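You operate a simulated robot arm through the tools that you are given. There is no shell and no other tool. Be economical: measure what you need, move in short steps, check, and stop when the job is done.

The job below is to be done with a simulated robot arm. You get a single attempt, and the scene is never put back.

TASK
Wind bobbin 27 full from the purple cone on the bench winder.
Fine: cone on, then hold its thread; when it is full switch off, then put it in the green bobbin tray.

Only the result counts: the job must be done as asked and must still hold three seconds after the hand-in. Knocking over, shifting, dropping, spilling or breaking anything else fails it.

THE ROBOT
A 6-joint arm with a two-finger parallel gripper, fixed in place. Base frame: the origin is at the foot of the arm, x ahead of it, y to its left, z up; the work surface is at about z = 784. Lengths are in mm, angles in degrees, forces in N, time in s.
With the tool pointing down near the work surface it reaches from about 320 to 740 mm from the base axis. Its first joint turns from -66.0 to 66.0 degrees. Payload 2.45 kg.
The TCP is the grasp point between the finger pads, 24 mm short of the fingertips. In the tool frame z runs along the fingers and y along their closing line. The gripper opens to 68 mm. The fingers are 17 mm wide and 10 mm thick; the gripper's body (40 by 70 mm) begins 41 mm behind the TCP.
Orientation is that of the tool frame in the base frame, as a unit quaternion [x, y, z, w]. With the fingers straight down and closing along the base's y, the tool's x points along the base's -x, its y along +y and its z along -z.

THE INTERFACE
- The arm moves only by the tool nudge_tool. Its argument "commands" is a list of rows, each a list of 7 numbers: the shift along the tool's x, y, z in mm, then the turn, a rotation vector about the tool's x, y, z in degrees, then the finger opening in mm, from 0 to 68. In form: [[x, y, z, ax, ay, az, grip], ...]. A call has 1 to 8 rows; each row shifts and turns the commanded pose from where the row before left it, along the tool's axes as they then stand. A row lasts 0.2 s, in which the tool goes at most 50 mm and 8.6 degrees; a call with a longer step from one row to the next is refused whole, and so is a gripper value outside its range. Where a pose cannot be reached the arm comes as near as it can. A force on the tool above 90 N (or 10 N above the force at the start of the call, whichever is more), or a blocked arm, ends the call early, and 0.2 s more pass. The fingers move at their own pace (about 108 mm/s each) and stop on an object; they squeeze with about 30 N. The grip force told is the motor's: it shows also when the fingers shut on nothing. Time passes only in rows, and 0.2 s behind the last, so rows that do not move let the fingers close. It gives the time, the measured TCP pose, the force on the tool (base axes), the opening and the grip force at its end, in the units of the frame above (readings bear some noise).
- Cameras (640 x 400 px; columns grow to the right, rows downward): "scene" is fixed at [169.4, 424.3, 1448.4]; the picture's right is [-0.67, -0.74, 0.00], its down [-0.53, 0.48, -0.69] and it looks along [0.51, -0.46, -0.72] (base axes); focal length 355 px, centre (320, 200). "wrist" rides on the gripper at [-32, 0, -39] in the tool frame; the picture's right is [0.00, -1.00, 0.00], its down [0.97, 0.00, -0.24] and it looks along [0.24, 0.00, 0.97] (tool axes); focal length 218 px, centre (320, 200). There is no depth. A picture from a camera that has moved, and an enlarged one, comes with that camera's place and axes in the base frame and with its lens.
- camera(camera): a new picture of that camera. No time passes.
- close_up(camera, box): a new picture of the part [left, top, right, bottom] of that camera's present view, enlarged. No time passes.
- sign_off(): hands the job in; it is judged then, once.

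Work in short steps. Places have to be worked out from the pictures, the camera data and where the tool is seen: move nearer, look again, correct. Check each grasp and each placing, and mend what went wrong. You have 120 turns and 68 pictures in all, those below and enlarged ones among them. Open the gripper and draw the arm clear of the work before you hand the job in, unless the task says otherwise; then end with one line.

The tools are called after "Emit:" as a command line: name --pt "numbers of a row" for each row, then --argument value for the rest, lists and objects as JSON in quotes. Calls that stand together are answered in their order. nudge_tool: Moves the arm, as the interface text tells. Its arguments: {"type":"object","properties":{"commands":{"type":"array"}},"required":["commands"]} The other tools are called the same way: camera (camera) takes a picture; close_up (camera, box) takes an enlarged picture of a part of a camera's view; sign_off () hands the job in.

At the start:

```text
time: 0.0
tcp_pos: [369.8, 196.9, 1176.8]
ee_rot: [-0.001, 1.0, -0.001, -0.001]
force: [0.2, 0.5, 0.0]
finger_gap: 68.1
gripper_force: 0.1
```

scene: 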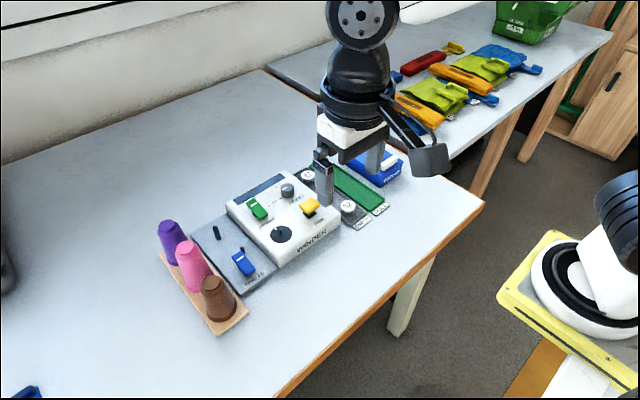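
wrist: 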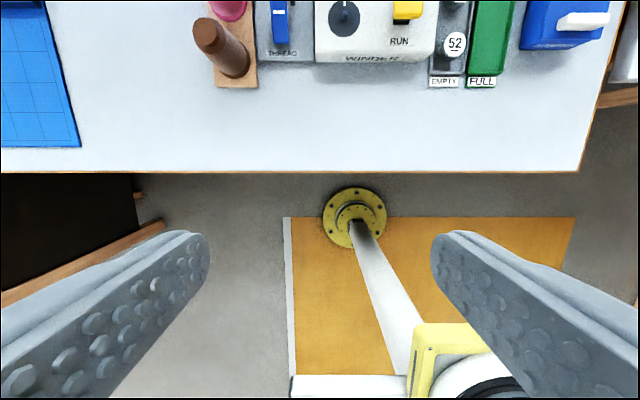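

The first views show a winder, cones, and bobbin trays; I take enlarged pictures to read the details.

Emit:
close_up --camera "scene" --box '[150, 140, 410, 340]'

Emit:
close_up --camera "scene" --box '[220, 150, 350, 270]'

```text
2.00 times, centred on (280, 240) of scene
camera zoom: at [169.4, 424.3, 1448.4], right [-0.67, -0.74, 0.0], down [-0.53, 0.48, -0.69], along [0.51, -0.46, -0.72], focal length 710 px, centre (400, 120)
```

zoom: 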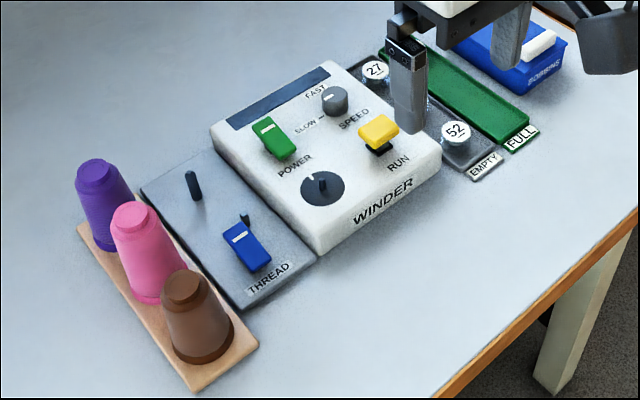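

```text
3.33 times, centred on (285, 210) of scene
camera zoom: at [169.4, 424.3, 1448.4], right [-0.67, -0.74, 0.0], down [-0.53, 0.48, -0.69], along [0.51, -0.46, -0.72], focal length 1184 px, centre (437, 167)
```

zoom: 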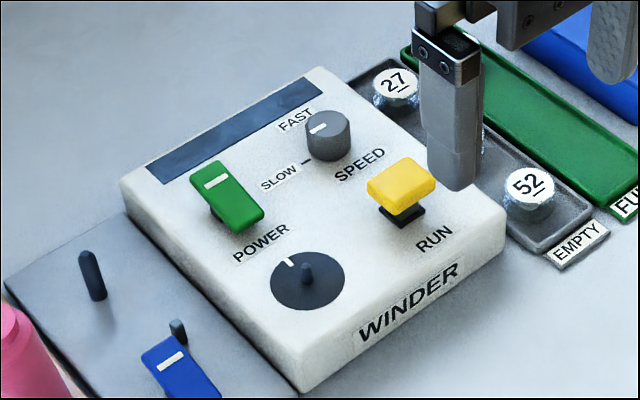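

The bench is partly out of the wrist view, so I fly the tool forward, staying high, to see it from above.

Emit:
nudge_tool --pt "-45 0 0 0 0 0 68" --pt "-45 0 0 0 0 0 68" --pt "-45 0 0 0 0 0 68" --pt "-45 0 0 0 0 0 68" --pt "-45 0 0 0 0 0 68"

Emit:
camera --camera "wrist"

```text
time: 1.2
tcp_pos: [595.4, 195.9, 1176.7]
ee_rot: [-0.001, 1.0, 0.001, -0.001]
force: [0.2, -0.1, 0.2]
finger_gap: 68.0
gripper_force: 0.0
```

```text
63 pictures are left
camera wrist: at [628.0, 196.5, 1215.9], right [0.0, -1.0, 0.0], down [-0.97, 0.0, 0.24], along [-0.24, 0.0, -0.97], focal length 218 px, centre (320, 200)
```

wrist: 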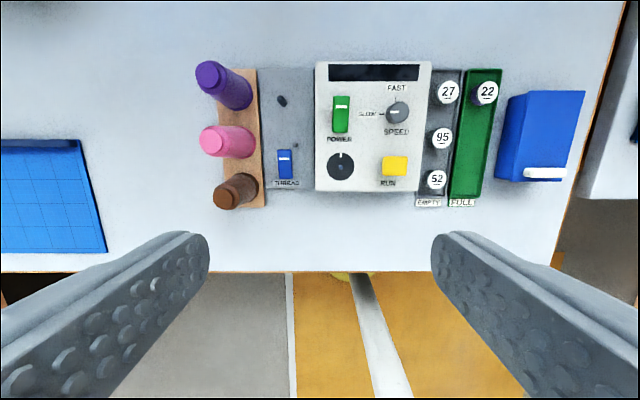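

Emit:
close_up --camera "wrist" --box '[190, 50, 350, 220]'

Emit:
close_up --camera "wrist" --box '[310, 50, 520, 215]'

```text
2.35 times, centred on (270, 135) of wrist
camera zoom: at [628.0, 196.5, 1215.9], right [0.0, -1.0, 0.0], down [-0.97, 0.0, 0.24], along [-0.24, 0.0, -0.97], focal length 514 px, centre (438, 353)
```

zoom: 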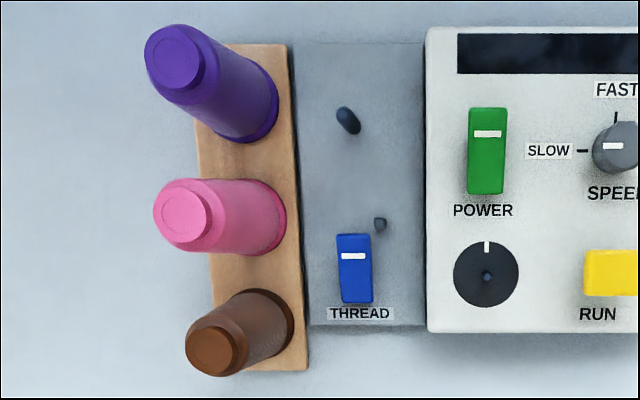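

```text
2.42 times, centred on (415, 132) of wrist
camera zoom: at [628.0, 196.5, 1215.9], right [0.0, -1.0, 0.0], down [-0.97, 0.0, 0.24], along [-0.24, 0.0, -0.97], focal length 529 px, centre (90, 364)
```

zoom: 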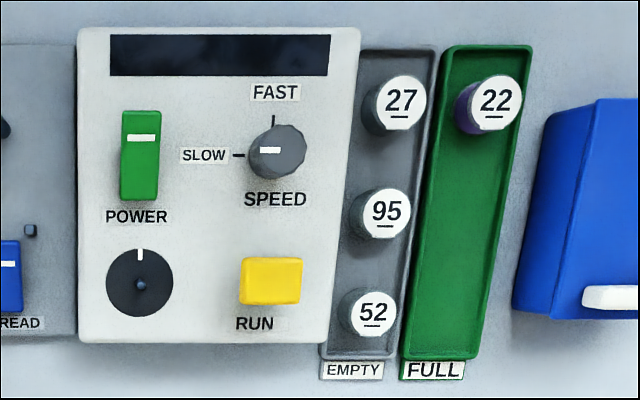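

The pointer already stands at SLOW, which suits "fine"; bobbin 27 is near (716,-23), spindle near (592,159), peg near (701,262), purple cone near (714,343). I move above bobbin 27 to measure it more closely.

Emit:
nudge_tool --pt "-14 -36.5 27 0 0 0 68" --pt "-14 -36.5 27 0 0 0 68" --pt "-14 -36.5 27 0 0 0 68" --pt "-14 -36.5 27 0 0 0 68" --pt "-14 -36.5 27 0 0 0 68" --pt "-14 -36.5 27 0 0 0 68"

Emit:
camera --camera "wrist"

```text
time: 2.6
tcp_pos: [679.3, -22.0, 1015.1]
ee_rot: [0.001, 1.0, 0.0, 0.001]
force: [0.2, 0.6, 0.8]
finger_gap: 67.9
gripper_force: 0.0
```

```text
60 pictures are left
camera wrist: at [712.9, -22.2, 1052.8], right [0.0, -1.0, 0.0], down [-0.97, 0.0, 0.24], along [-0.24, 0.0, -0.97], focal length 218 px, centre (320, 200)
```

wrist: 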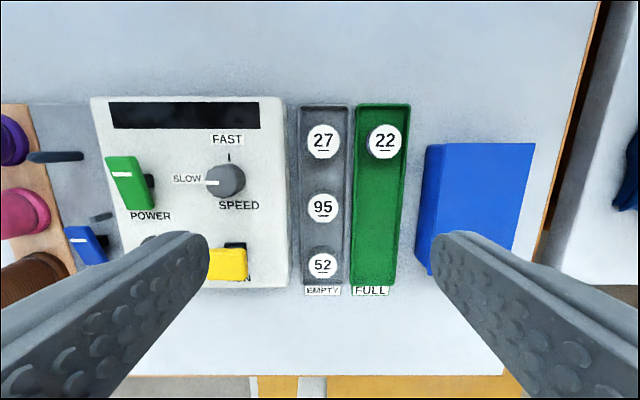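

I enlarge the controls and the trays.

Emit:
close_up --camera "wrist" --box '[280, 90, 430, 300]'

Emit:
close_up --camera "wrist" --box '[50, 90, 270, 290]'

```text
1.90 times, centred on (355, 195) of wrist
camera zoom: at [712.9, -22.2, 1052.8], right [0.0, -1.0, 0.0], down [-0.97, 0.0, 0.24], along [-0.24, 0.0, -0.97], focal length 416 px, centre (253, 210)
```

zoom: 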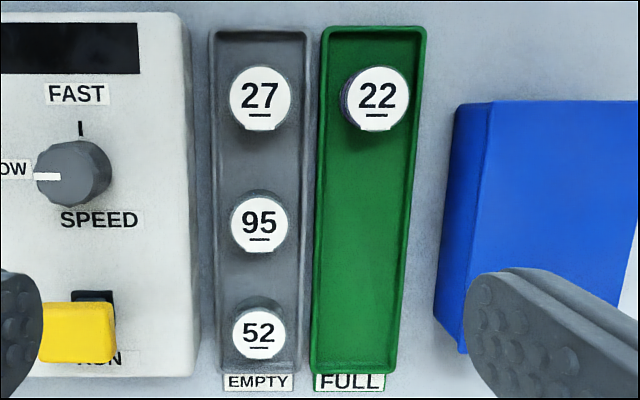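

```text
2.00 times, centred on (160, 190) of wrist
camera zoom: at [712.9, -22.2, 1052.8], right [0.0, -1.0, 0.0], down [-0.97, 0.0, 0.24], along [-0.24, 0.0, -0.97], focal length 436 px, centre (640, 220)
```

zoom: 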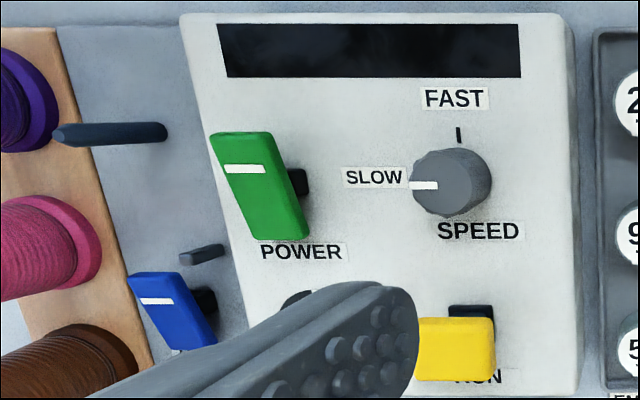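

Rockers have their marked (+x) ends raised, i.e. off. Bobbin 27 appears at about (718,-25); I turn the fingers to close along x and position above it.

Emit:
nudge_tool --pt "0 0 0 0 0 -8.5 68" --pt "0 0 0 0 0 -8.5 68" --pt "0 0 0 0 0 -8.5 68" --pt "0 0 0 0 0 -8.5 68" --pt "0 0 0 0 0 -8.5 68" --pt "0 0 0 0 0 -8.5 68" --pt "0 0 0 0 0 -8.5 68"

Emit:
nudge_tool --pt "0 0 0 0 0 -8.5 68" --pt "0 0 0 0 0 -8.5 68" --pt "0 0 0 0 0 -8.5 68" --pt "0 0 0 0 0 -5 68" --pt "3 39 30 0 0 0 68" --pt "0 0 40 0 0 0 68" --pt "0 0 40 0 0 0 68"

Emit:
camera --camera "wrist"

```text
time: 4.2
tcp_pos: [679.6, -22.8, 1015.1]
ee_rot: [-0.497, 0.868, 0.001, -0.001]
force: [0.5, 0.5, -0.3]
finger_gap: 67.7
gripper_force: 0.0
```

```text
time: 5.8
tcp_pos: [640.2, -26.0, 903.2]
ee_rot: [-0.707, 0.707, 0.0, 0.0]
force: [-0.1, -0.4, 1.2]
finger_gap: 68.0
gripper_force: 0.1
```

```text
57 pictures are left
camera wrist: at [640.1, 6.7, 943.3], right [1.0, 0.0, 0.0], down [0.0, -0.97, 0.24], along [0.0, -0.24, -0.97], focal length 218 px, centre (320, 200)
```

wrist: 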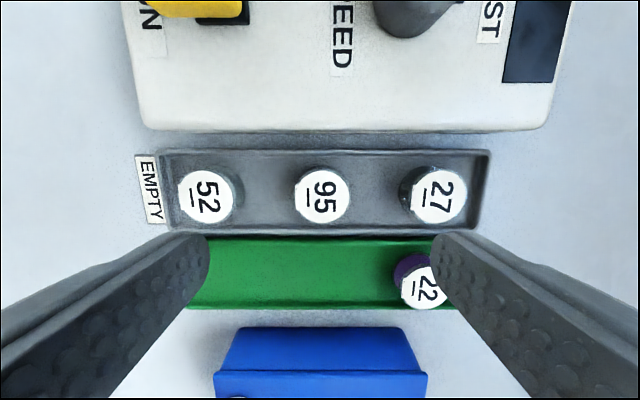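

Tool y now runs along -x. Bobbin 27 is at about (715,-24); I move over it and lower part of the way.

Emit:
nudge_tool --pt "-1 -37 5 0 0 0 68" --pt "-1 -38 10 0 0 0 68" --pt "0 0 20 0 0 0 68" --pt "0 0 13 0 0 0 68"

Emit:
camera --camera "wrist"

```text
time: 6.8
tcp_pos: [715.3, -23.7, 856.5]
ee_rot: [0.708, -0.707, 0.0, -0.001]
force: [0.4, 0.0, -0.1]
finger_gap: 67.8
gripper_force: 0.0
```

```text
56 pictures are left
camera wrist: at [716.4, 8.8, 896.0], right [1.0, 0.0, 0.0], down [0.0, -0.97, 0.24], along [0.0, -0.24, -0.97], focal length 218 px, centre (320, 200)
```

wrist: 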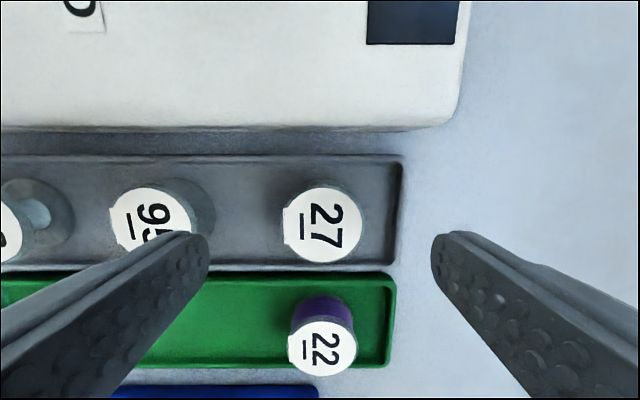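

I zoom to judge bobbin height and how the flanges lie.

Emit:
close_up --camera "wrist" --box '[0, 150, 420, 390]'

```text
1.52 times, centred on (210, 270) of wrist
camera zoom: at [716.4, 8.8, 896.0], right [1.0, 0.0, 0.0], down [0.0, -0.97, 0.24], along [0.0, -0.24, -0.97], focal length 333 px, centre (488, 93)
```

zoom: 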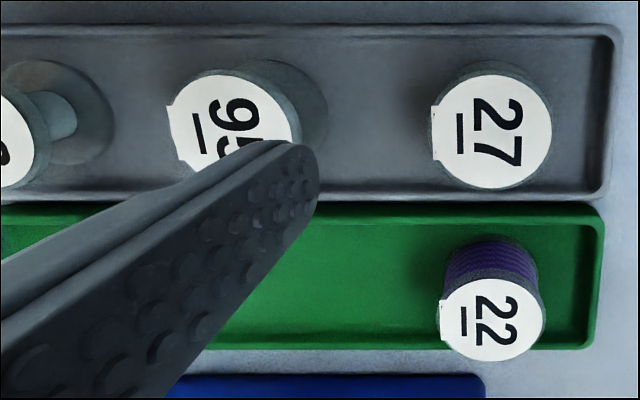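

Flange diameter is ~35 and the top is at ~806. I narrow the fingers to 50 and lower to TCP z≈815.

Emit:
nudge_tool --pt "1 -2 0 0 0 0 50" --pt "0 0 15 0 0 0 50" --pt "0 0 15 0 0 0 50" --pt "0 0 11 0 0 0 50"

Emit:
camera --camera "wrist"

```text
time: 7.8
tcp_pos: [717.5, -24.0, 815.1]
ee_rot: [0.707, -0.707, 0.0, 0.0]
force: [0.5, -0.7, 0.0]
finger_gap: 50.1
gripper_force: 0.1
```

```text
54 pictures are left
camera wrist: at [718.4, 7.7, 854.5], right [1.0, 0.0, 0.0], down [0.0, -0.97, 0.24], along [0.0, -0.24, -0.97], focal length 218 px, centre (320, 200)
```

wrist: 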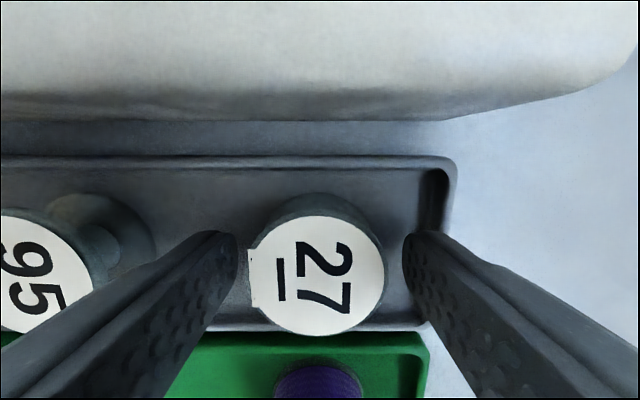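

Bobbin 27 is centred between the fingers; I close on it.

Emit:
nudge_tool --pt "0 0 0 0 0 0 30" --pt "0 0 0 0 0 0 28" --pt "0 0 0 0 0 0 28"

```text
time: 8.6
tcp_pos: [717.9, -24.2, 815.4]
ee_rot: [0.708, -0.706, 0.0, 0.0]
force: [-0.3, -0.2, -1.1]
finger_gap: 36.7
gripper_force: 29.9
```

The grip is firm at 36.7 mm; I lift and carry it toward the spindle.

Emit:
nudge_tool --pt "0 0 30 0 0 0 28" --pt "0 0 -30 0 0 0 28"

```text
time: 9.0
tcp_pos: [723.8, -24.4, 808.0]
ee_rot: [-0.707, 0.708, -0.002, 0.002]
force: [-6.6, -0.4, 16.9]
finger_gap: 36.7
gripper_force: 30.1
stopped in row 2: the force on the tool passed its limit (the readings are from after the stop); the commanded pose is now the measured one
```

I wrongly wrote a downward row first and it pressed lightly on the tray floor. I now lift straight up and check.

Emit:
nudge_tool --pt "0 0 -10 0 0 0 28" --pt "0 0 -30 0 0 0 28" --pt "0 0 -30 0 0 0 28"

Emit:
camera --camera "wrist"

Emit:
camera --camera "scene"

```text
time: 9.8
tcp_pos: [722.9, -24.9, 876.0]
ee_rot: [-0.707, 0.707, -0.002, 0.001]
force: [0.0, 0.7, -0.2]
finger_gap: 37.0
gripper_force: 29.7
```

```text
53 pictures are left
camera wrist: at [723.6, 7.2, 914.6], right [1.0, 0.0, 0.0], down [0.0, -0.97, 0.24], along [0.0, -0.24, -0.97], focal length 218 px, centre (320, 200)
```

wrist: 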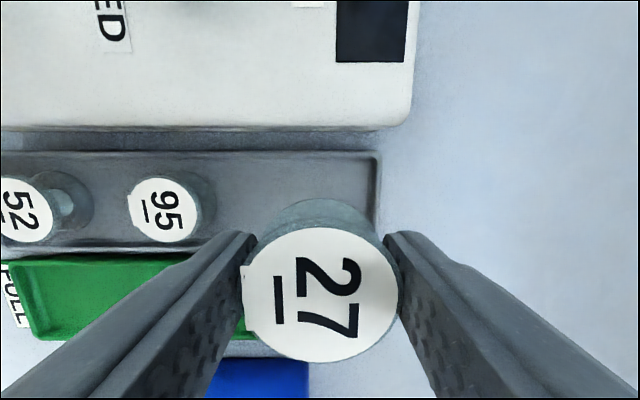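

```text
52 pictures are left
```

scene: 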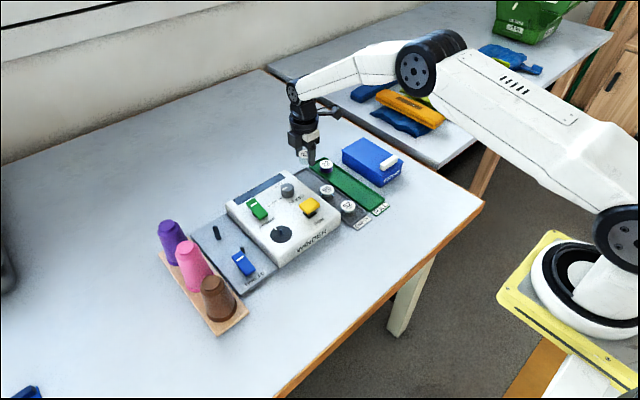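

Tray and bobbins are undisturbed and the bobbin is straight in the grip, about 5 mm further up the pads. I carry it toward the spindle, stopping short to see the pin.

Emit:
nudge_tool --pt "0 0 -30 0 0 0 28" --pt "-33 33 0 0 0 0 28" --pt "-33 33 0 0 0 0 28" --pt "-33 33 0 0 0 0 28" --pt "-31 31 0 0 0 0 28"

Emit:
camera --camera "wrist"

```text
time: 11.0
tcp_pos: [593.8, 106.6, 905.2]
ee_rot: [-0.707, 0.708, -0.002, 0.002]
force: [0.2, -0.3, 0.1]
finger_gap: 36.7
gripper_force: 29.8
```

```text
51 pictures are left
camera wrist: at [594.6, 138.3, 944.6], right [1.0, 0.0, 0.0], down [0.0, -0.97, 0.24], along [0.0, -0.24, -0.97], focal length 218 px, centre (320, 200)
```

wrist: 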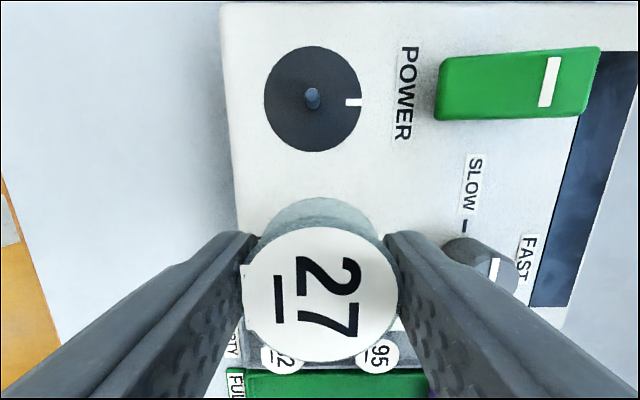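

The spindle is near (591,161). I move so the camera sits right above it, removing the height dependence.

Emit:
nudge_tool --pt "-23 2 0 0 0 0 28" --pt "0 0 15 0 0 0 28"

Emit:
close_up --camera "wrist" --box '[220, 60, 420, 240]'

```text
time: 11.6
tcp_pos: [592.0, 128.4, 890.9]
ee_rot: [-0.707, 0.707, -0.001, 0.002]
force: [0.2, 0.3, -0.8]
finger_gap: 36.8
gripper_force: 30.1
```

```text
2.22 times, centred on (320, 150) of wrist
camera zoom: at [592.7, 161.1, 929.3], right [1.0, 0.0, 0.0], down [0.0, -0.97, 0.24], along [0.0, -0.24, -0.97], focal length 485 px, centre (320, 311)
```

zoom: 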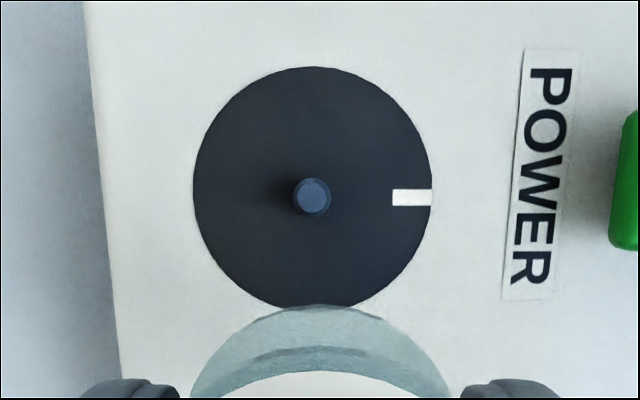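

The pin is at about (591.0,160.3). I centre the bobbin over it and lower to just above, then look.

Emit:
nudge_tool --pt "-31.8 1.7 0 0 0 0 28" --pt "0 0 0 0 0 0 28" --pt "0 0 15 0 0 0 28" --pt "0 0 8 0 0 0 28"

Emit:
close_up --camera "scene" --box '[220, 160, 350, 270]'

Emit:
camera --camera "wrist"

```text
time: 12.6
tcp_pos: [589.4, 159.8, 866.6]
ee_rot: [0.707, -0.707, 0.001, -0.001]
force: [-0.7, 0.3, 0.9]
finger_gap: 36.7
gripper_force: 29.9
```

```text
3.64 times, centred on (285, 215) of scene
camera zoom: at [169.4, 424.4, 1448.4], right [-0.67, -0.74, 0.0], down [-0.53, 0.48, -0.69], along [0.51, -0.46, -0.72], focal length 1291 px, centre (447, 146)
```

zoom: 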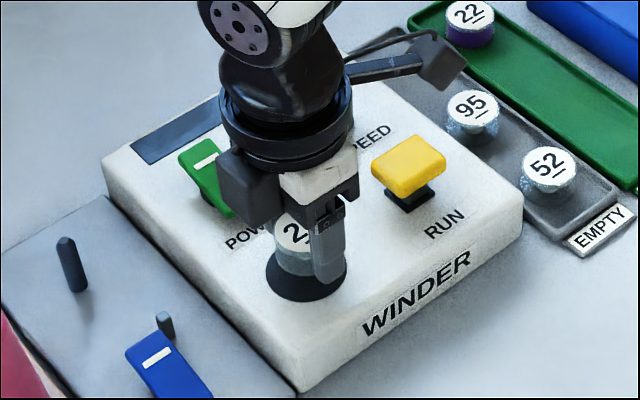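

```text
48 pictures are left
camera wrist: at [590.2, 192.2, 906.0], right [1.0, 0.0, 0.0], down [0.0, -0.97, 0.24], along [0.0, -0.24, -0.97], focal length 218 px, centre (320, 200)
```

wrist: 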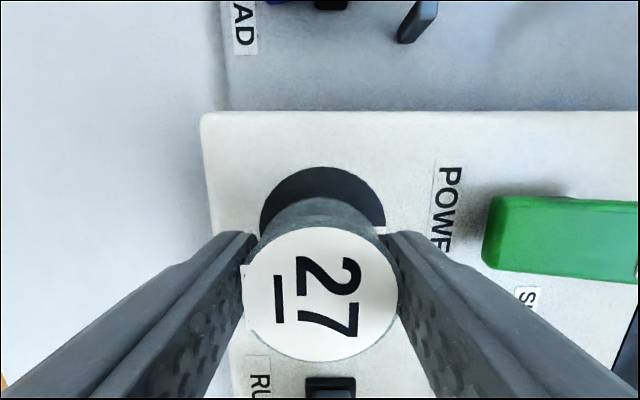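

The disc seems about 0.7 mm to the +x side of the bobbin. I correct and lower in small steps, watching the force.

Emit:
nudge_tool --pt "-0.3 -0.7 0 0 0 0 28" --pt "0 0 3 0 0 0 28" --pt "0 0 3 0 0 0 28" --pt "0 0 3 0 0 0 28"

```text
time: 13.6
tcp_pos: [590.4, 160.7, 858.4]
ee_rot: [0.707, -0.707, 0.001, -0.002]
force: [0.2, -0.2, 0.2]
finger_gap: 36.8
gripper_force: 30.3
```

Emit:
nudge_tool --pt "0 0 2 0 0 0 28" --pt "0 0 2 0 0 0 28" --pt "0 0 2 0 0 0 28"

Emit:
close_up --camera "scene" --box '[250, 200, 320, 260]'

```text
time: 14.4
tcp_pos: [591.8, 161.2, 851.4]
ee_rot: [0.707, -0.707, 0.002, -0.001]
force: [-0.6, -0.1, -0.4]
finger_gap: 36.3
gripper_force: 30.5
```

```text
6.67 times, centred on (285, 230) of scene
camera zoom: at [169.4, 424.3, 1448.4], right [-0.67, -0.74, 0.0], down [-0.53, 0.48, -0.69], along [0.51, -0.46, -0.72], focal length 2367 px, centre (553, 0)
```

zoom: 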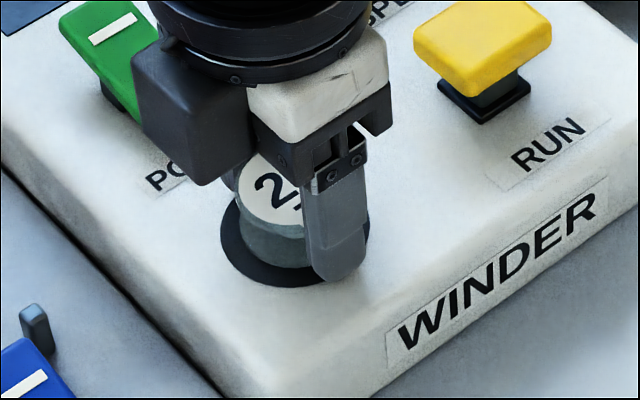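

No contact force yet, and the bobbin is nearly at the disc. I keep lowering gently.

Emit:
nudge_tool --pt "0 0 2 0 0 0 28" --pt "0 0 2 0 0 0 28"

```text
time: 15.0
tcp_pos: [591.0, 161.5, 849.1]
ee_rot: [0.707, -0.707, 0.002, -0.002]
force: [-2.0, -0.1, 8.8]
finger_gap: 36.6
gripper_force: 30.0
```

There is now an 8.8 N contact. I check whether it rests on the pin tip or the disc.

Emit:
close_up --camera "scene" --box '[250, 200, 320, 260]'

Emit:
camera --camera "wrist"

```text
6.67 times, centred on (285, 230) of scene
camera zoom: at [169.2, 424.3, 1448.5], right [-0.67, -0.74, 0.0], down [-0.53, 0.48, -0.69], along [0.51, -0.46, -0.72], focal length 2367 px, centre (553, 0)
```

zoom: 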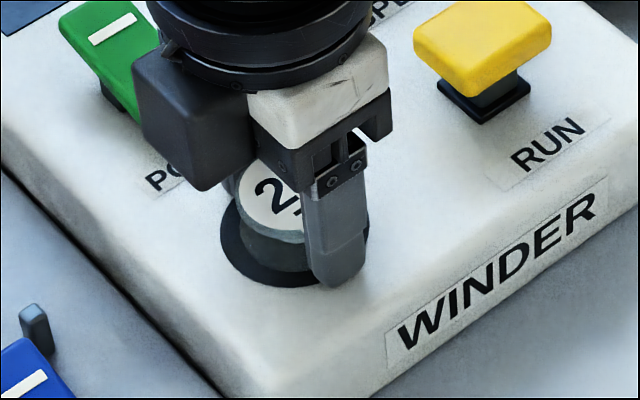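

```text
45 pictures are left
camera wrist: at [591.1, 192.7, 888.0], right [1.0, 0.0, 0.01], down [0.0, -0.97, 0.24], along [0.01, -0.24, -0.97], focal length 218 px, centre (320, 200)
```

wrist: 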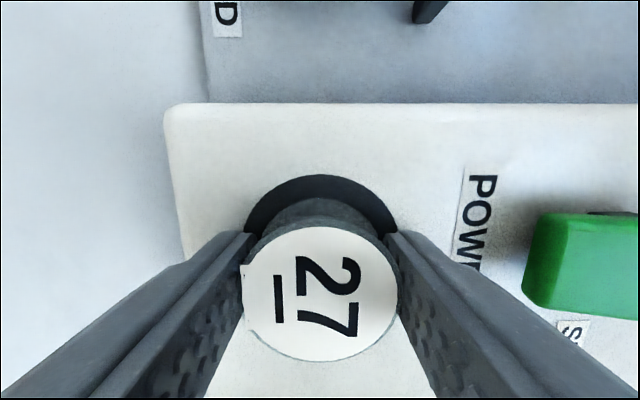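

In the picture the bobbin's lower edge sits concentric on the disc, matching a seated bobbin. I release gently and look.

Emit:
nudge_tool --pt "0 0 0 0 0 0 40" --pt "0 0 0 0 0 0 46" --pt "0 0 -5 0 0 0 46"

Emit:
camera --camera "wrist"

Emit:
close_up --camera "scene" --box '[250, 200, 320, 260]'

```text
time: 15.8
tcp_pos: [589.8, 161.5, 852.0]
ee_rot: [-0.706, 0.708, -0.001, 0.0]
force: [-0.7, 0.9, -0.4]
finger_gap: 46.1
gripper_force: 0.1
```

```text
44 pictures are left
camera wrist: at [590.1, 192.3, 891.1], right [1.0, 0.0, 0.0], down [0.0, -0.97, 0.24], along [0.0, -0.24, -0.97], focal length 218 px, centre (320, 200)
```

wrist: 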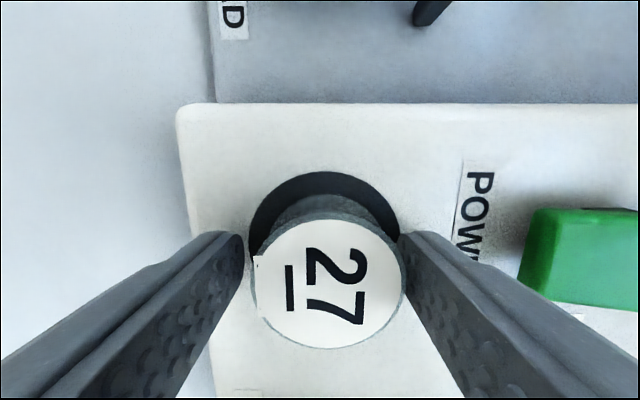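

```text
6.67 times, centred on (285, 230) of scene
camera zoom: at [169.4, 424.3, 1448.4], right [-0.67, -0.74, 0.0], down [-0.53, 0.48, -0.69], along [0.51, -0.46, -0.72], focal length 2367 px, centre (553, 0)
```

zoom: 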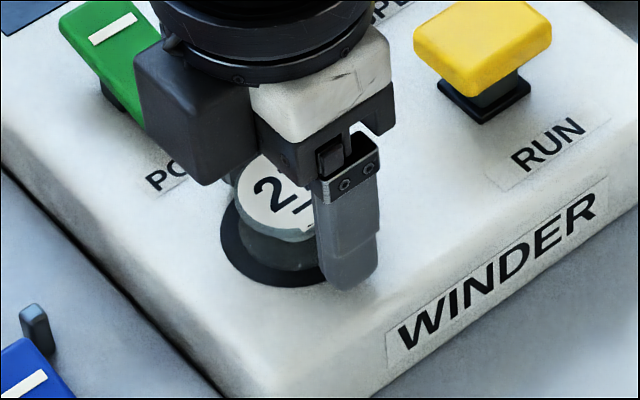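

The bobbin stands on its own; I rise and look at it unobstructed.

Emit:
nudge_tool --pt "0 0 -15 0 0 0 50" --pt "0 0 -30 0 0 0 60" --pt "0 0 -45 0 0 0 68" --pt "0 0 -45 0 0 0 68" --pt "0 0 -45 0 0 0 68"

Emit:
close_up --camera "scene" --box '[250, 200, 320, 260]'

Emit:
camera --camera "wrist"

```text
time: 17.0
tcp_pos: [590.8, 160.2, 1032.8]
ee_rot: [-0.707, 0.707, -0.002, 0.001]
force: [-0.7, -0.1, -0.7]
finger_gap: 67.9
gripper_force: 0.0
```

```text
6.67 times, centred on (285, 230) of scene
camera zoom: at [169.4, 424.3, 1448.4], right [-0.67, -0.74, 0.0], down [-0.53, 0.48, -0.69], along [0.51, -0.46, -0.72], focal length 2367 px, centre (553, 0)
```

zoom: 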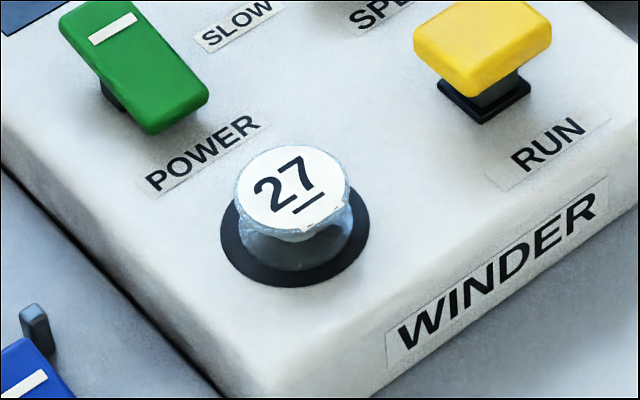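

```text
41 pictures are left
camera wrist: at [590.8, 191.3, 1072.3], right [1.0, 0.0, 0.0], down [0.0, -0.97, 0.24], along [0.0, -0.24, -0.97], focal length 218 px, centre (320, 200)
```

wrist: 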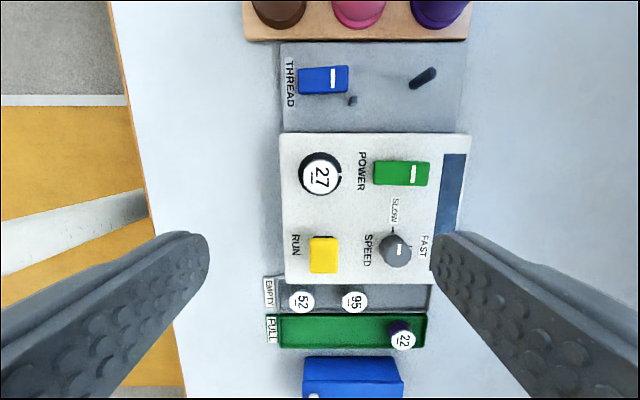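

The bobbin sits concentric on the disc. Next the cone: I turn the fingers tangential to the cone's bearing (about 25.7°) and move above it, high.

Emit:
nudge_tool --pt "0 0 0 0 0 8.5 68" --pt "0 0 0 0 0 8.5 68" --pt "0 0 0 0 0 8.5 68" --pt "0 0 0 0 0 8.5 68" --pt "0 0 0 0 0 8.5 68" --pt "0 0 0 0 0 8.5 68" --pt "0 0 0 0 0 8.5 68" --pt "0 0 0 0 0 4.8 68"

Emit:
nudge_tool --pt "-35 22.3 0 0 0 0 68" --pt "-35 22.3 0 0 0 0 68" --pt "-35 22.3 0 0 0 0 68" --pt "-35 22.3 0 0 0 0 68" --pt "-35 22.3 0 0 0 0 68"

Emit:
camera --camera "wrist"

```text
time: 18.8
tcp_pos: [591.4, 160.6, 1032.5]
ee_rot: [-0.221, 0.975, -0.001, 0.002]
force: [0.0, 0.9, 0.7]
finger_gap: 68.0
gripper_force: 0.1
```

```text
time: 20.0
tcp_pos: [680.3, 327.3, 1027.0]
ee_rot: [-0.222, 0.975, -0.004, -0.007]
force: [2.3, 1.6, 7.4]
finger_gap: 67.7
gripper_force: 0.1
out of reach, approached as far as the arm can: row 5
```

```text
40 pictures are left
camera wrist: at [710.3, 341.5, 1065.7], right [0.43, -0.9, 0.0], down [-0.87, -0.42, 0.26], along [-0.23, -0.11, -0.97], focal length 218 px, centre (320, 200)
```

wrist: 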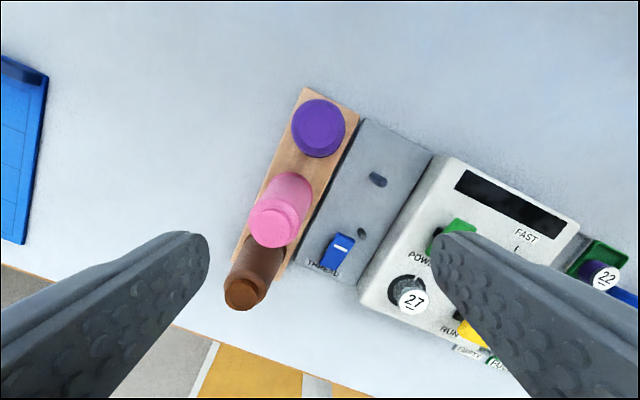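

The reach limit is about 755 mm radius here, so I'll need to tilt the fingers outward. I zoom on cones and peg to measure them.

Emit:
close_up --camera "wrist" --box '[250, 80, 410, 220]'

Emit:
close_up --camera "scene" --box '[145, 200, 265, 300]'

```text
2.86 times, centred on (330, 150) of wrist
camera zoom: at [710.3, 341.5, 1065.7], right [0.43, -0.9, 0.0], down [-0.87, -0.42, 0.26], along [-0.23, -0.11, -0.97], focal length 624 px, centre (291, 343)
```

zoom: 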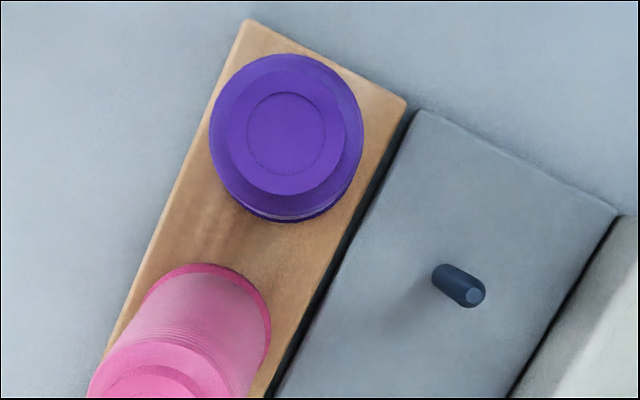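

```text
4.00 times, centred on (205, 250) of scene
camera zoom: at [169.2, 424.2, 1448.5], right [-0.67, -0.74, 0.0], down [-0.53, 0.48, -0.69], along [0.51, -0.46, -0.72], focal length 1420 px, centre (780, 0)
```

zoom: 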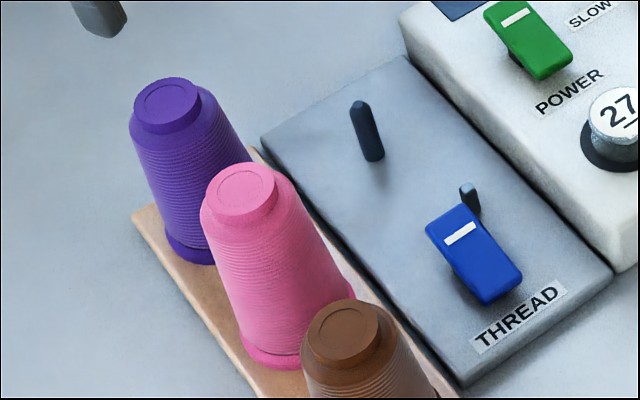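

Cone top is near z≈905 and the cone is at about (719,347); the peg is near (700,264). I tilt the tool 25° outward to gain reach and come above the cone.

Emit:
nudge_tool --pt "0 0 0 0 -8.4 0 68" --pt "0 0 0 0 -8.4 0 68" --pt "0 0 0 0 -8.2 0 68" --pt "-12 0.5 27 0 0 0 68" --pt "-11 0.5 27 0 0 0 68" --pt "0 0 0 0 0 0 68"

Emit:
camera --camera "wrist"

```text
time: 21.4
tcp_pos: [750.1, 364.4, 1010.2]
ee_rot: [-0.218, 0.951, 0.048, 0.213]
force: [0.6, 0.5, 0.4]
finger_gap: 67.9
gripper_force: 0.0
out of reach, approached as far as the arm can: row 1, 2, 3, 4, 5
```

```text
37 pictures are left
camera wrist: at [761.7, 370.5, 1058.9], right [0.43, -0.9, 0.0], down [-0.88, -0.43, -0.2], along [0.18, 0.08, -0.98], focal length 218 px, centre (320, 200)
```

wrist: 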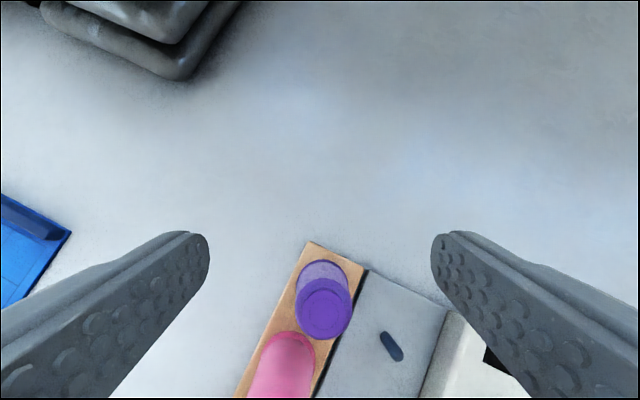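

Tilted, the arm now reaches past the cone. I bring the TCP to about (720,347,950) above the cone.

Emit:
nudge_tool --pt "28.3 -1.2 19.9 0 0 0 68" --pt "28.3 -1.1 19.9 0 0 0 68" --pt "0 0 0 0 0 0 68"

Emit:
camera --camera "wrist"

Emit:
close_up --camera "scene" --box '[120, 170, 260, 290]'

```text
time: 22.2
tcp_pos: [721.0, 347.5, 948.6]
ee_rot: [-0.218, 0.951, 0.047, 0.212]
force: [-0.8, -1.1, -0.5]
finger_gap: 68.0
gripper_force: 0.0
```

```text
36 pictures are left
camera wrist: at [732.6, 353.3, 998.4], right [0.43, -0.9, 0.0], down [-0.88, -0.43, -0.2], along [0.18, 0.08, -0.98], focal length 218 px, centre (320, 200)
```

wrist: 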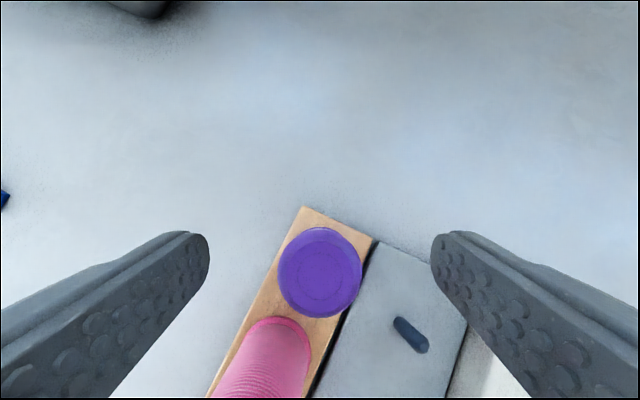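

```text
3.33 times, centred on (190, 230) of scene
camera zoom: at [169.4, 424.3, 1448.4], right [-0.67, -0.74, 0.0], down [-0.53, 0.48, -0.69], along [0.51, -0.46, -0.72], focal length 1184 px, centre (753, 100)
```

zoom: 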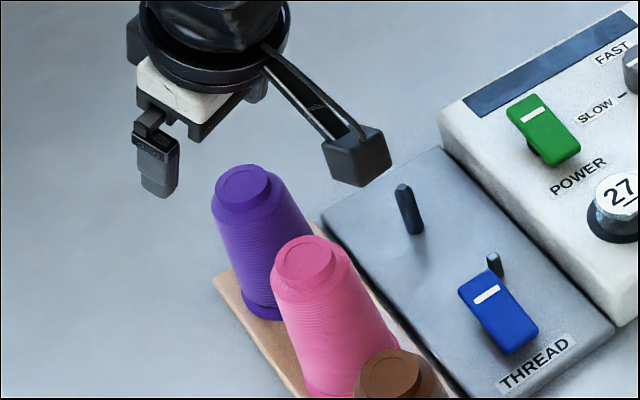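

The cone top is centred between the fingers, at about (723,347.5). I lower straight down along it.

Emit:
nudge_tool --pt "9.5 -0.3 21.7 0 0 0 68" --pt "9.5 -0.3 21.7 0 0 0 68" --pt "5.2 -0.2 12.2 0 0 0 68"

Emit:
camera --camera "wrist"

Emit:
close_up --camera "scene" --box '[120, 190, 260, 310]'

```text
time: 23.0
tcp_pos: [722.8, 348.2, 889.3]
ee_rot: [-0.218, 0.951, 0.047, 0.213]
force: [-0.3, -0.4, 0.4]
finger_gap: 67.9
gripper_force: 0.1
```

```text
34 pictures are left
camera wrist: at [734.4, 353.1, 937.6], right [0.43, -0.9, 0.0], down [-0.88, -0.43, -0.2], along [0.18, 0.08, -0.98], focal length 218 px, centre (320, 200)
```

wrist: 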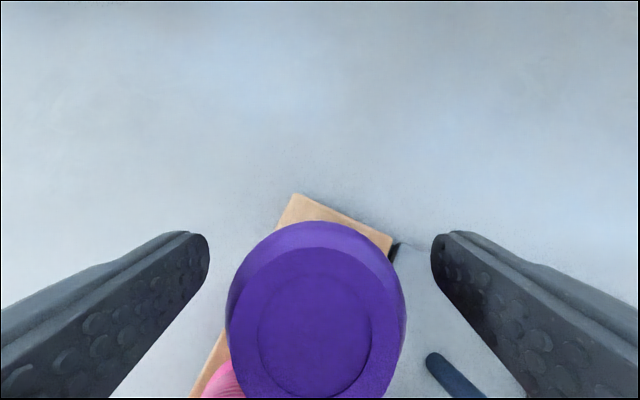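

```text
3.33 times, centred on (190, 250) of scene
camera zoom: at [169.4, 424.3, 1448.4], right [-0.67, -0.74, 0.0], down [-0.53, 0.48, -0.69], along [0.51, -0.46, -0.72], focal length 1184 px, centre (753, 33)
```

zoom: 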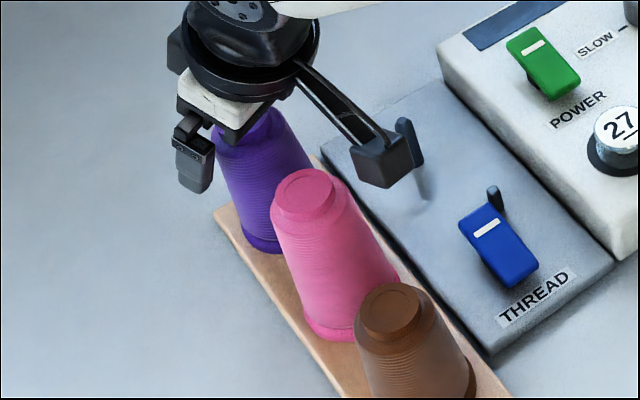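

The cone sits between the fingers with its shoulder (~46 mm) near z 874. I lower 14 mm more so the tips hold the body, then close.

Emit:
nudge_tool --pt "6 0 12.8 0 0 0 68" --pt "0 0 0 0 0 0 60" --pt "0 0 0 0 0 0 50" --pt "0 0 0 0 0 0 40" --pt "0 0 0 0 0 0 34" --pt "0 0 0 0 0 0 34"

Emit:
close_up --camera "scene" --box '[120, 190, 260, 310]'

```text
time: 24.4
tcp_pos: [722.4, 349.1, 875.2]
ee_rot: [-0.218, 0.951, 0.048, 0.212]
force: [-0.8, 0.2, -0.2]
finger_gap: 46.5
gripper_force: 29.2
```

```text
3.33 times, centred on (190, 250) of scene
camera zoom: at [169.4, 424.4, 1448.4], right [-0.67, -0.74, 0.0], down [-0.53, 0.48, -0.69], along [0.51, -0.46, -0.72], focal length 1184 px, centre (753, 33)
```

zoom: 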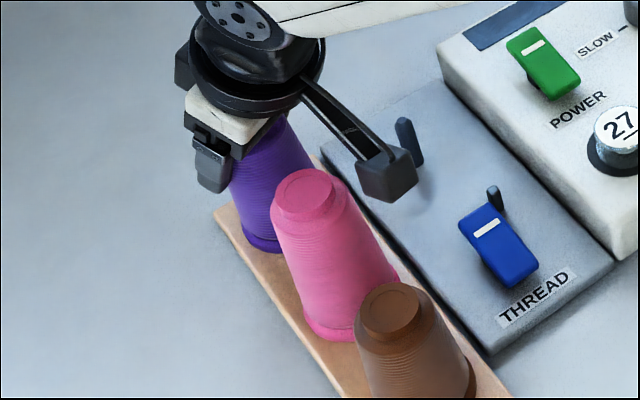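

Gripped at 46.5 mm. I lift straight up 60 mm and check.

Emit:
nudge_tool --pt "-4.2 0 -9.1 0 0 0 34" --pt "-8.5 0 -18.1 0 0 0 34" --pt "-8.5 0 -18.1 0 0 0 34" --pt "-4.2 0 -9.1 0 0 0 34" --pt "0 0 0 0 0 0 34"

Emit:
camera --camera "scene"

Emit:
camera --camera "wrist"

```text
time: 25.6
tcp_pos: [721.0, 348.4, 935.6]
ee_rot: [-0.218, 0.951, 0.048, 0.213]
force: [0.0, -0.4, -1.8]
finger_gap: 46.4
gripper_force: 30.0
```

```text
31 pictures are left
```

scene: 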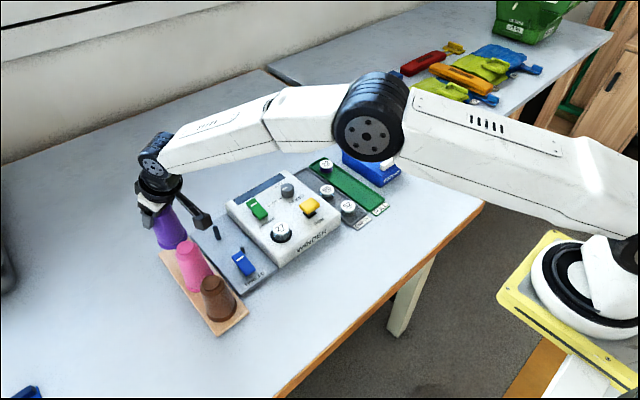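

```text
30 pictures are left
camera wrist: at [733.9, 353.6, 984.5], right [0.43, -0.9, 0.0], down [-0.88, -0.43, -0.2], along [0.18, 0.08, -0.98], focal length 218 px, centre (320, 200)
```

wrist: 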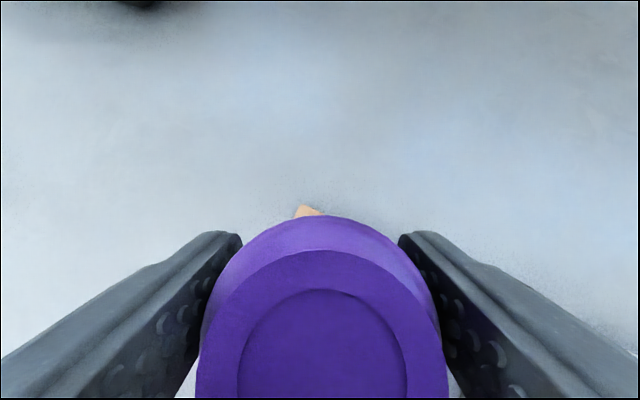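

The cone hangs free. The peg averages to (702,264), tip z≈840; I move the cone horizontally over it.

Emit:
nudge_tool --pt "17 -22 -7.8 0 0 0 34" --pt "17 -22 -7.8 0 0 0 34" --pt "16 -22 -7.7 0 0 0 34" --pt "0 0 0 0 0 0 34"

Emit:
close_up --camera "scene" --box '[160, 180, 280, 280]'

Emit:
camera --camera "wrist"

```text
time: 26.6
tcp_pos: [699.5, 264.1, 935.7]
ee_rot: [-0.218, 0.951, 0.048, 0.212]
force: [0.4, -0.6, -2.0]
finger_gap: 46.1
gripper_force: 29.6
```

```text
4.00 times, centred on (220, 230) of scene
camera zoom: at [169.4, 424.3, 1448.4], right [-0.67, -0.74, 0.0], down [-0.53, 0.48, -0.69], along [0.51, -0.46, -0.72], focal length 1420 px, centre (720, 80)
```

zoom: 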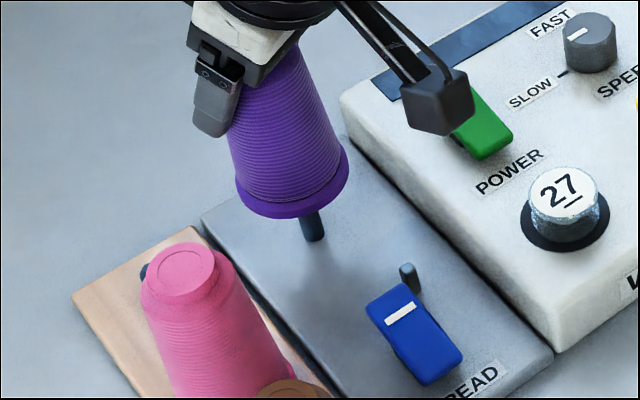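

```text
28 pictures are left
camera wrist: at [711.5, 270.0, 984.2], right [0.43, -0.9, 0.0], down [-0.88, -0.43, -0.2], along [0.18, 0.08, -0.98], focal length 218 px, centre (320, 200)
```

wrist: 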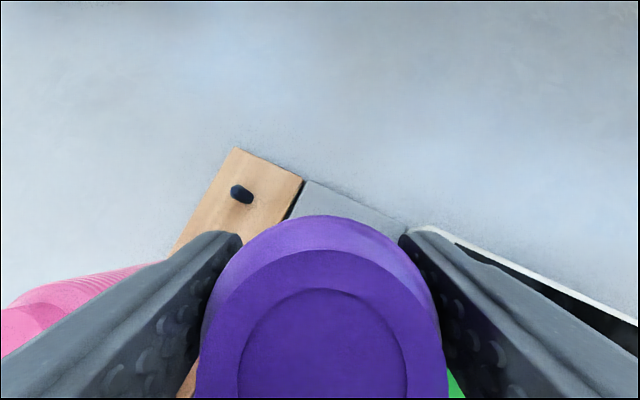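

The rack has its own peg under the cone, and the cone is roughly over the winder peg. I zoom in to judge the alignment.

Emit:
close_up --camera "scene" --box '[180, 205, 260, 255]'

Emit:
close_up --camera "wrist" --box '[200, 140, 320, 240]'

```text
8.00 times, centred on (220, 230) of scene
camera zoom: at [169.4, 424.3, 1448.4], right [-0.67, -0.74, 0.0], down [-0.53, 0.48, -0.69], along [0.51, -0.46, -0.72], focal length 2840 px, centre (1120, -40)
```

zoom: 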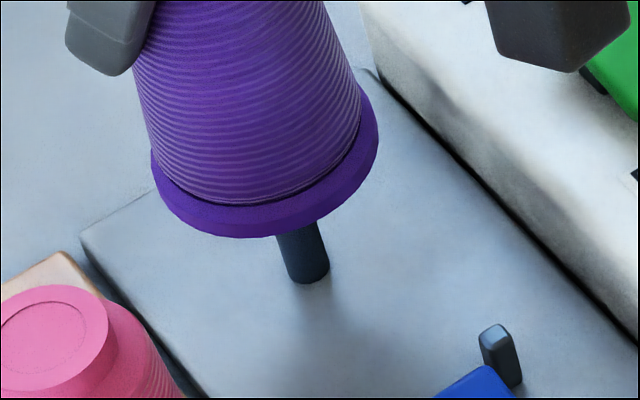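

```text
4.00 times, centred on (260, 190) of wrist
camera zoom: at [711.5, 270.0, 984.2], right [0.43, -0.9, 0.0], down [-0.88, -0.43, -0.2], along [0.18, 0.08, -0.98], focal length 873 px, centre (560, 240)
```

zoom: 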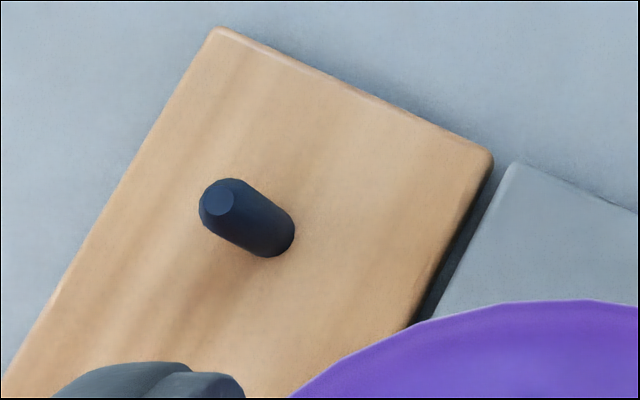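

The cone is upright, and scene and wrist estimates put it a few mm inward and to +y of the peg. I shift 2.5 mm outward, 1.5 mm sideways and lower 10 mm to just above the peg tip, then look again.

Emit:
nudge_tool --pt "-2.3 -1.5 1 0 0 0 34" --pt "4.2 0 9.1 0 0 0 34" --pt "0 0 0 0 0 0 34"

Emit:
close_up --camera "scene" --box '[180, 205, 260, 255]'

```text
time: 27.4
tcp_pos: [703.0, 264.6, 925.1]
ee_rot: [-0.217, 0.951, 0.048, 0.213]
force: [-0.3, -0.7, -0.9]
finger_gap: 46.2
gripper_force: 30.3
```

```text
8.00 times, centred on (220, 230) of scene
camera zoom: at [169.4, 424.4, 1448.4], right [-0.67, -0.74, 0.0], down [-0.53, 0.48, -0.69], along [0.51, -0.46, -0.72], focal length 2840 px, centre (1120, -40)
```

zoom: 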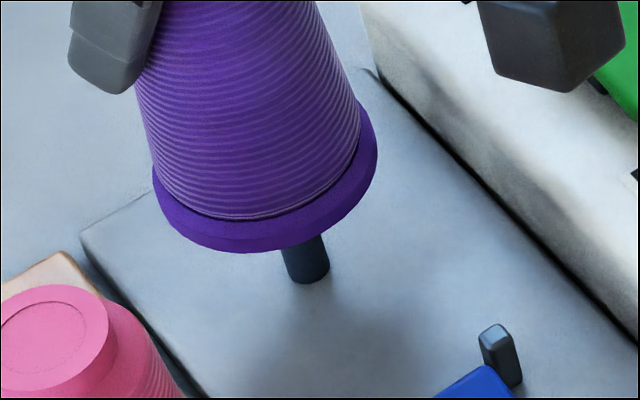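

In the scene view the cone's base is still roughly (−2,+3) mm from the peg axis. I shift by that and lower gently, watching the force.

Emit:
nudge_tool --pt "-0.5 -3.5 0.2 0 0 0 34" --pt "1.7 0 3.6 0 0 0 34" --pt "1.3 0 2.7 0 0 0 34" --pt "1.3 0 2.7 0 0 0 34"

Emit:
close_up --camera "scene" --box '[180, 205, 260, 255]'

```text
time: 28.4
tcp_pos: [705.6, 261.1, 916.7]
ee_rot: [-0.218, 0.951, 0.048, 0.213]
force: [0.4, -0.5, -1.7]
finger_gap: 46.2
gripper_force: 29.7
```

```text
8.00 times, centred on (220, 230) of scene
camera zoom: at [169.4, 424.4, 1448.4], right [-0.67, -0.74, 0.0], down [-0.53, 0.48, -0.69], along [0.51, -0.46, -0.72], focal length 2840 px, centre (1120, -40)
```

zoom: 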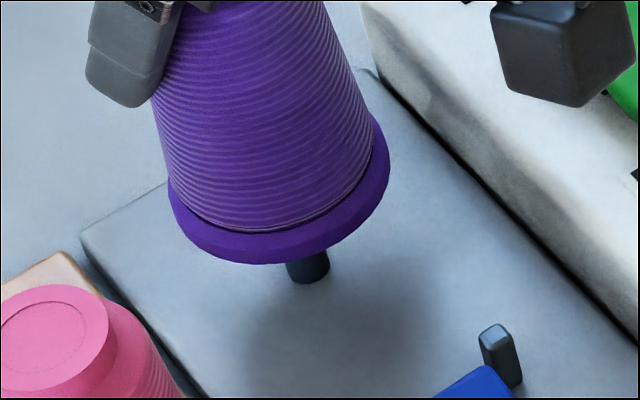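

No contact force and the base is now aligned within ~2 mm with the peg tip about to be inside. I continue lowering with a small correction.

Emit:
nudge_tool --pt "-0.5 -0.8 0.3 0 0 0 34" --pt "1.7 0 3.6 0 0 0 34" --pt "1.7 0 3.6 0 0 0 34" --pt "1.7 0 3.6 0 0 0 34"

```text
time: 29.4
tcp_pos: [706.4, 261.7, 904.3]
ee_rot: [-0.218, 0.951, 0.048, 0.213]
force: [-0.3, 0.1, -1.8]
finger_gap: 46.1
gripper_force: 29.6
```

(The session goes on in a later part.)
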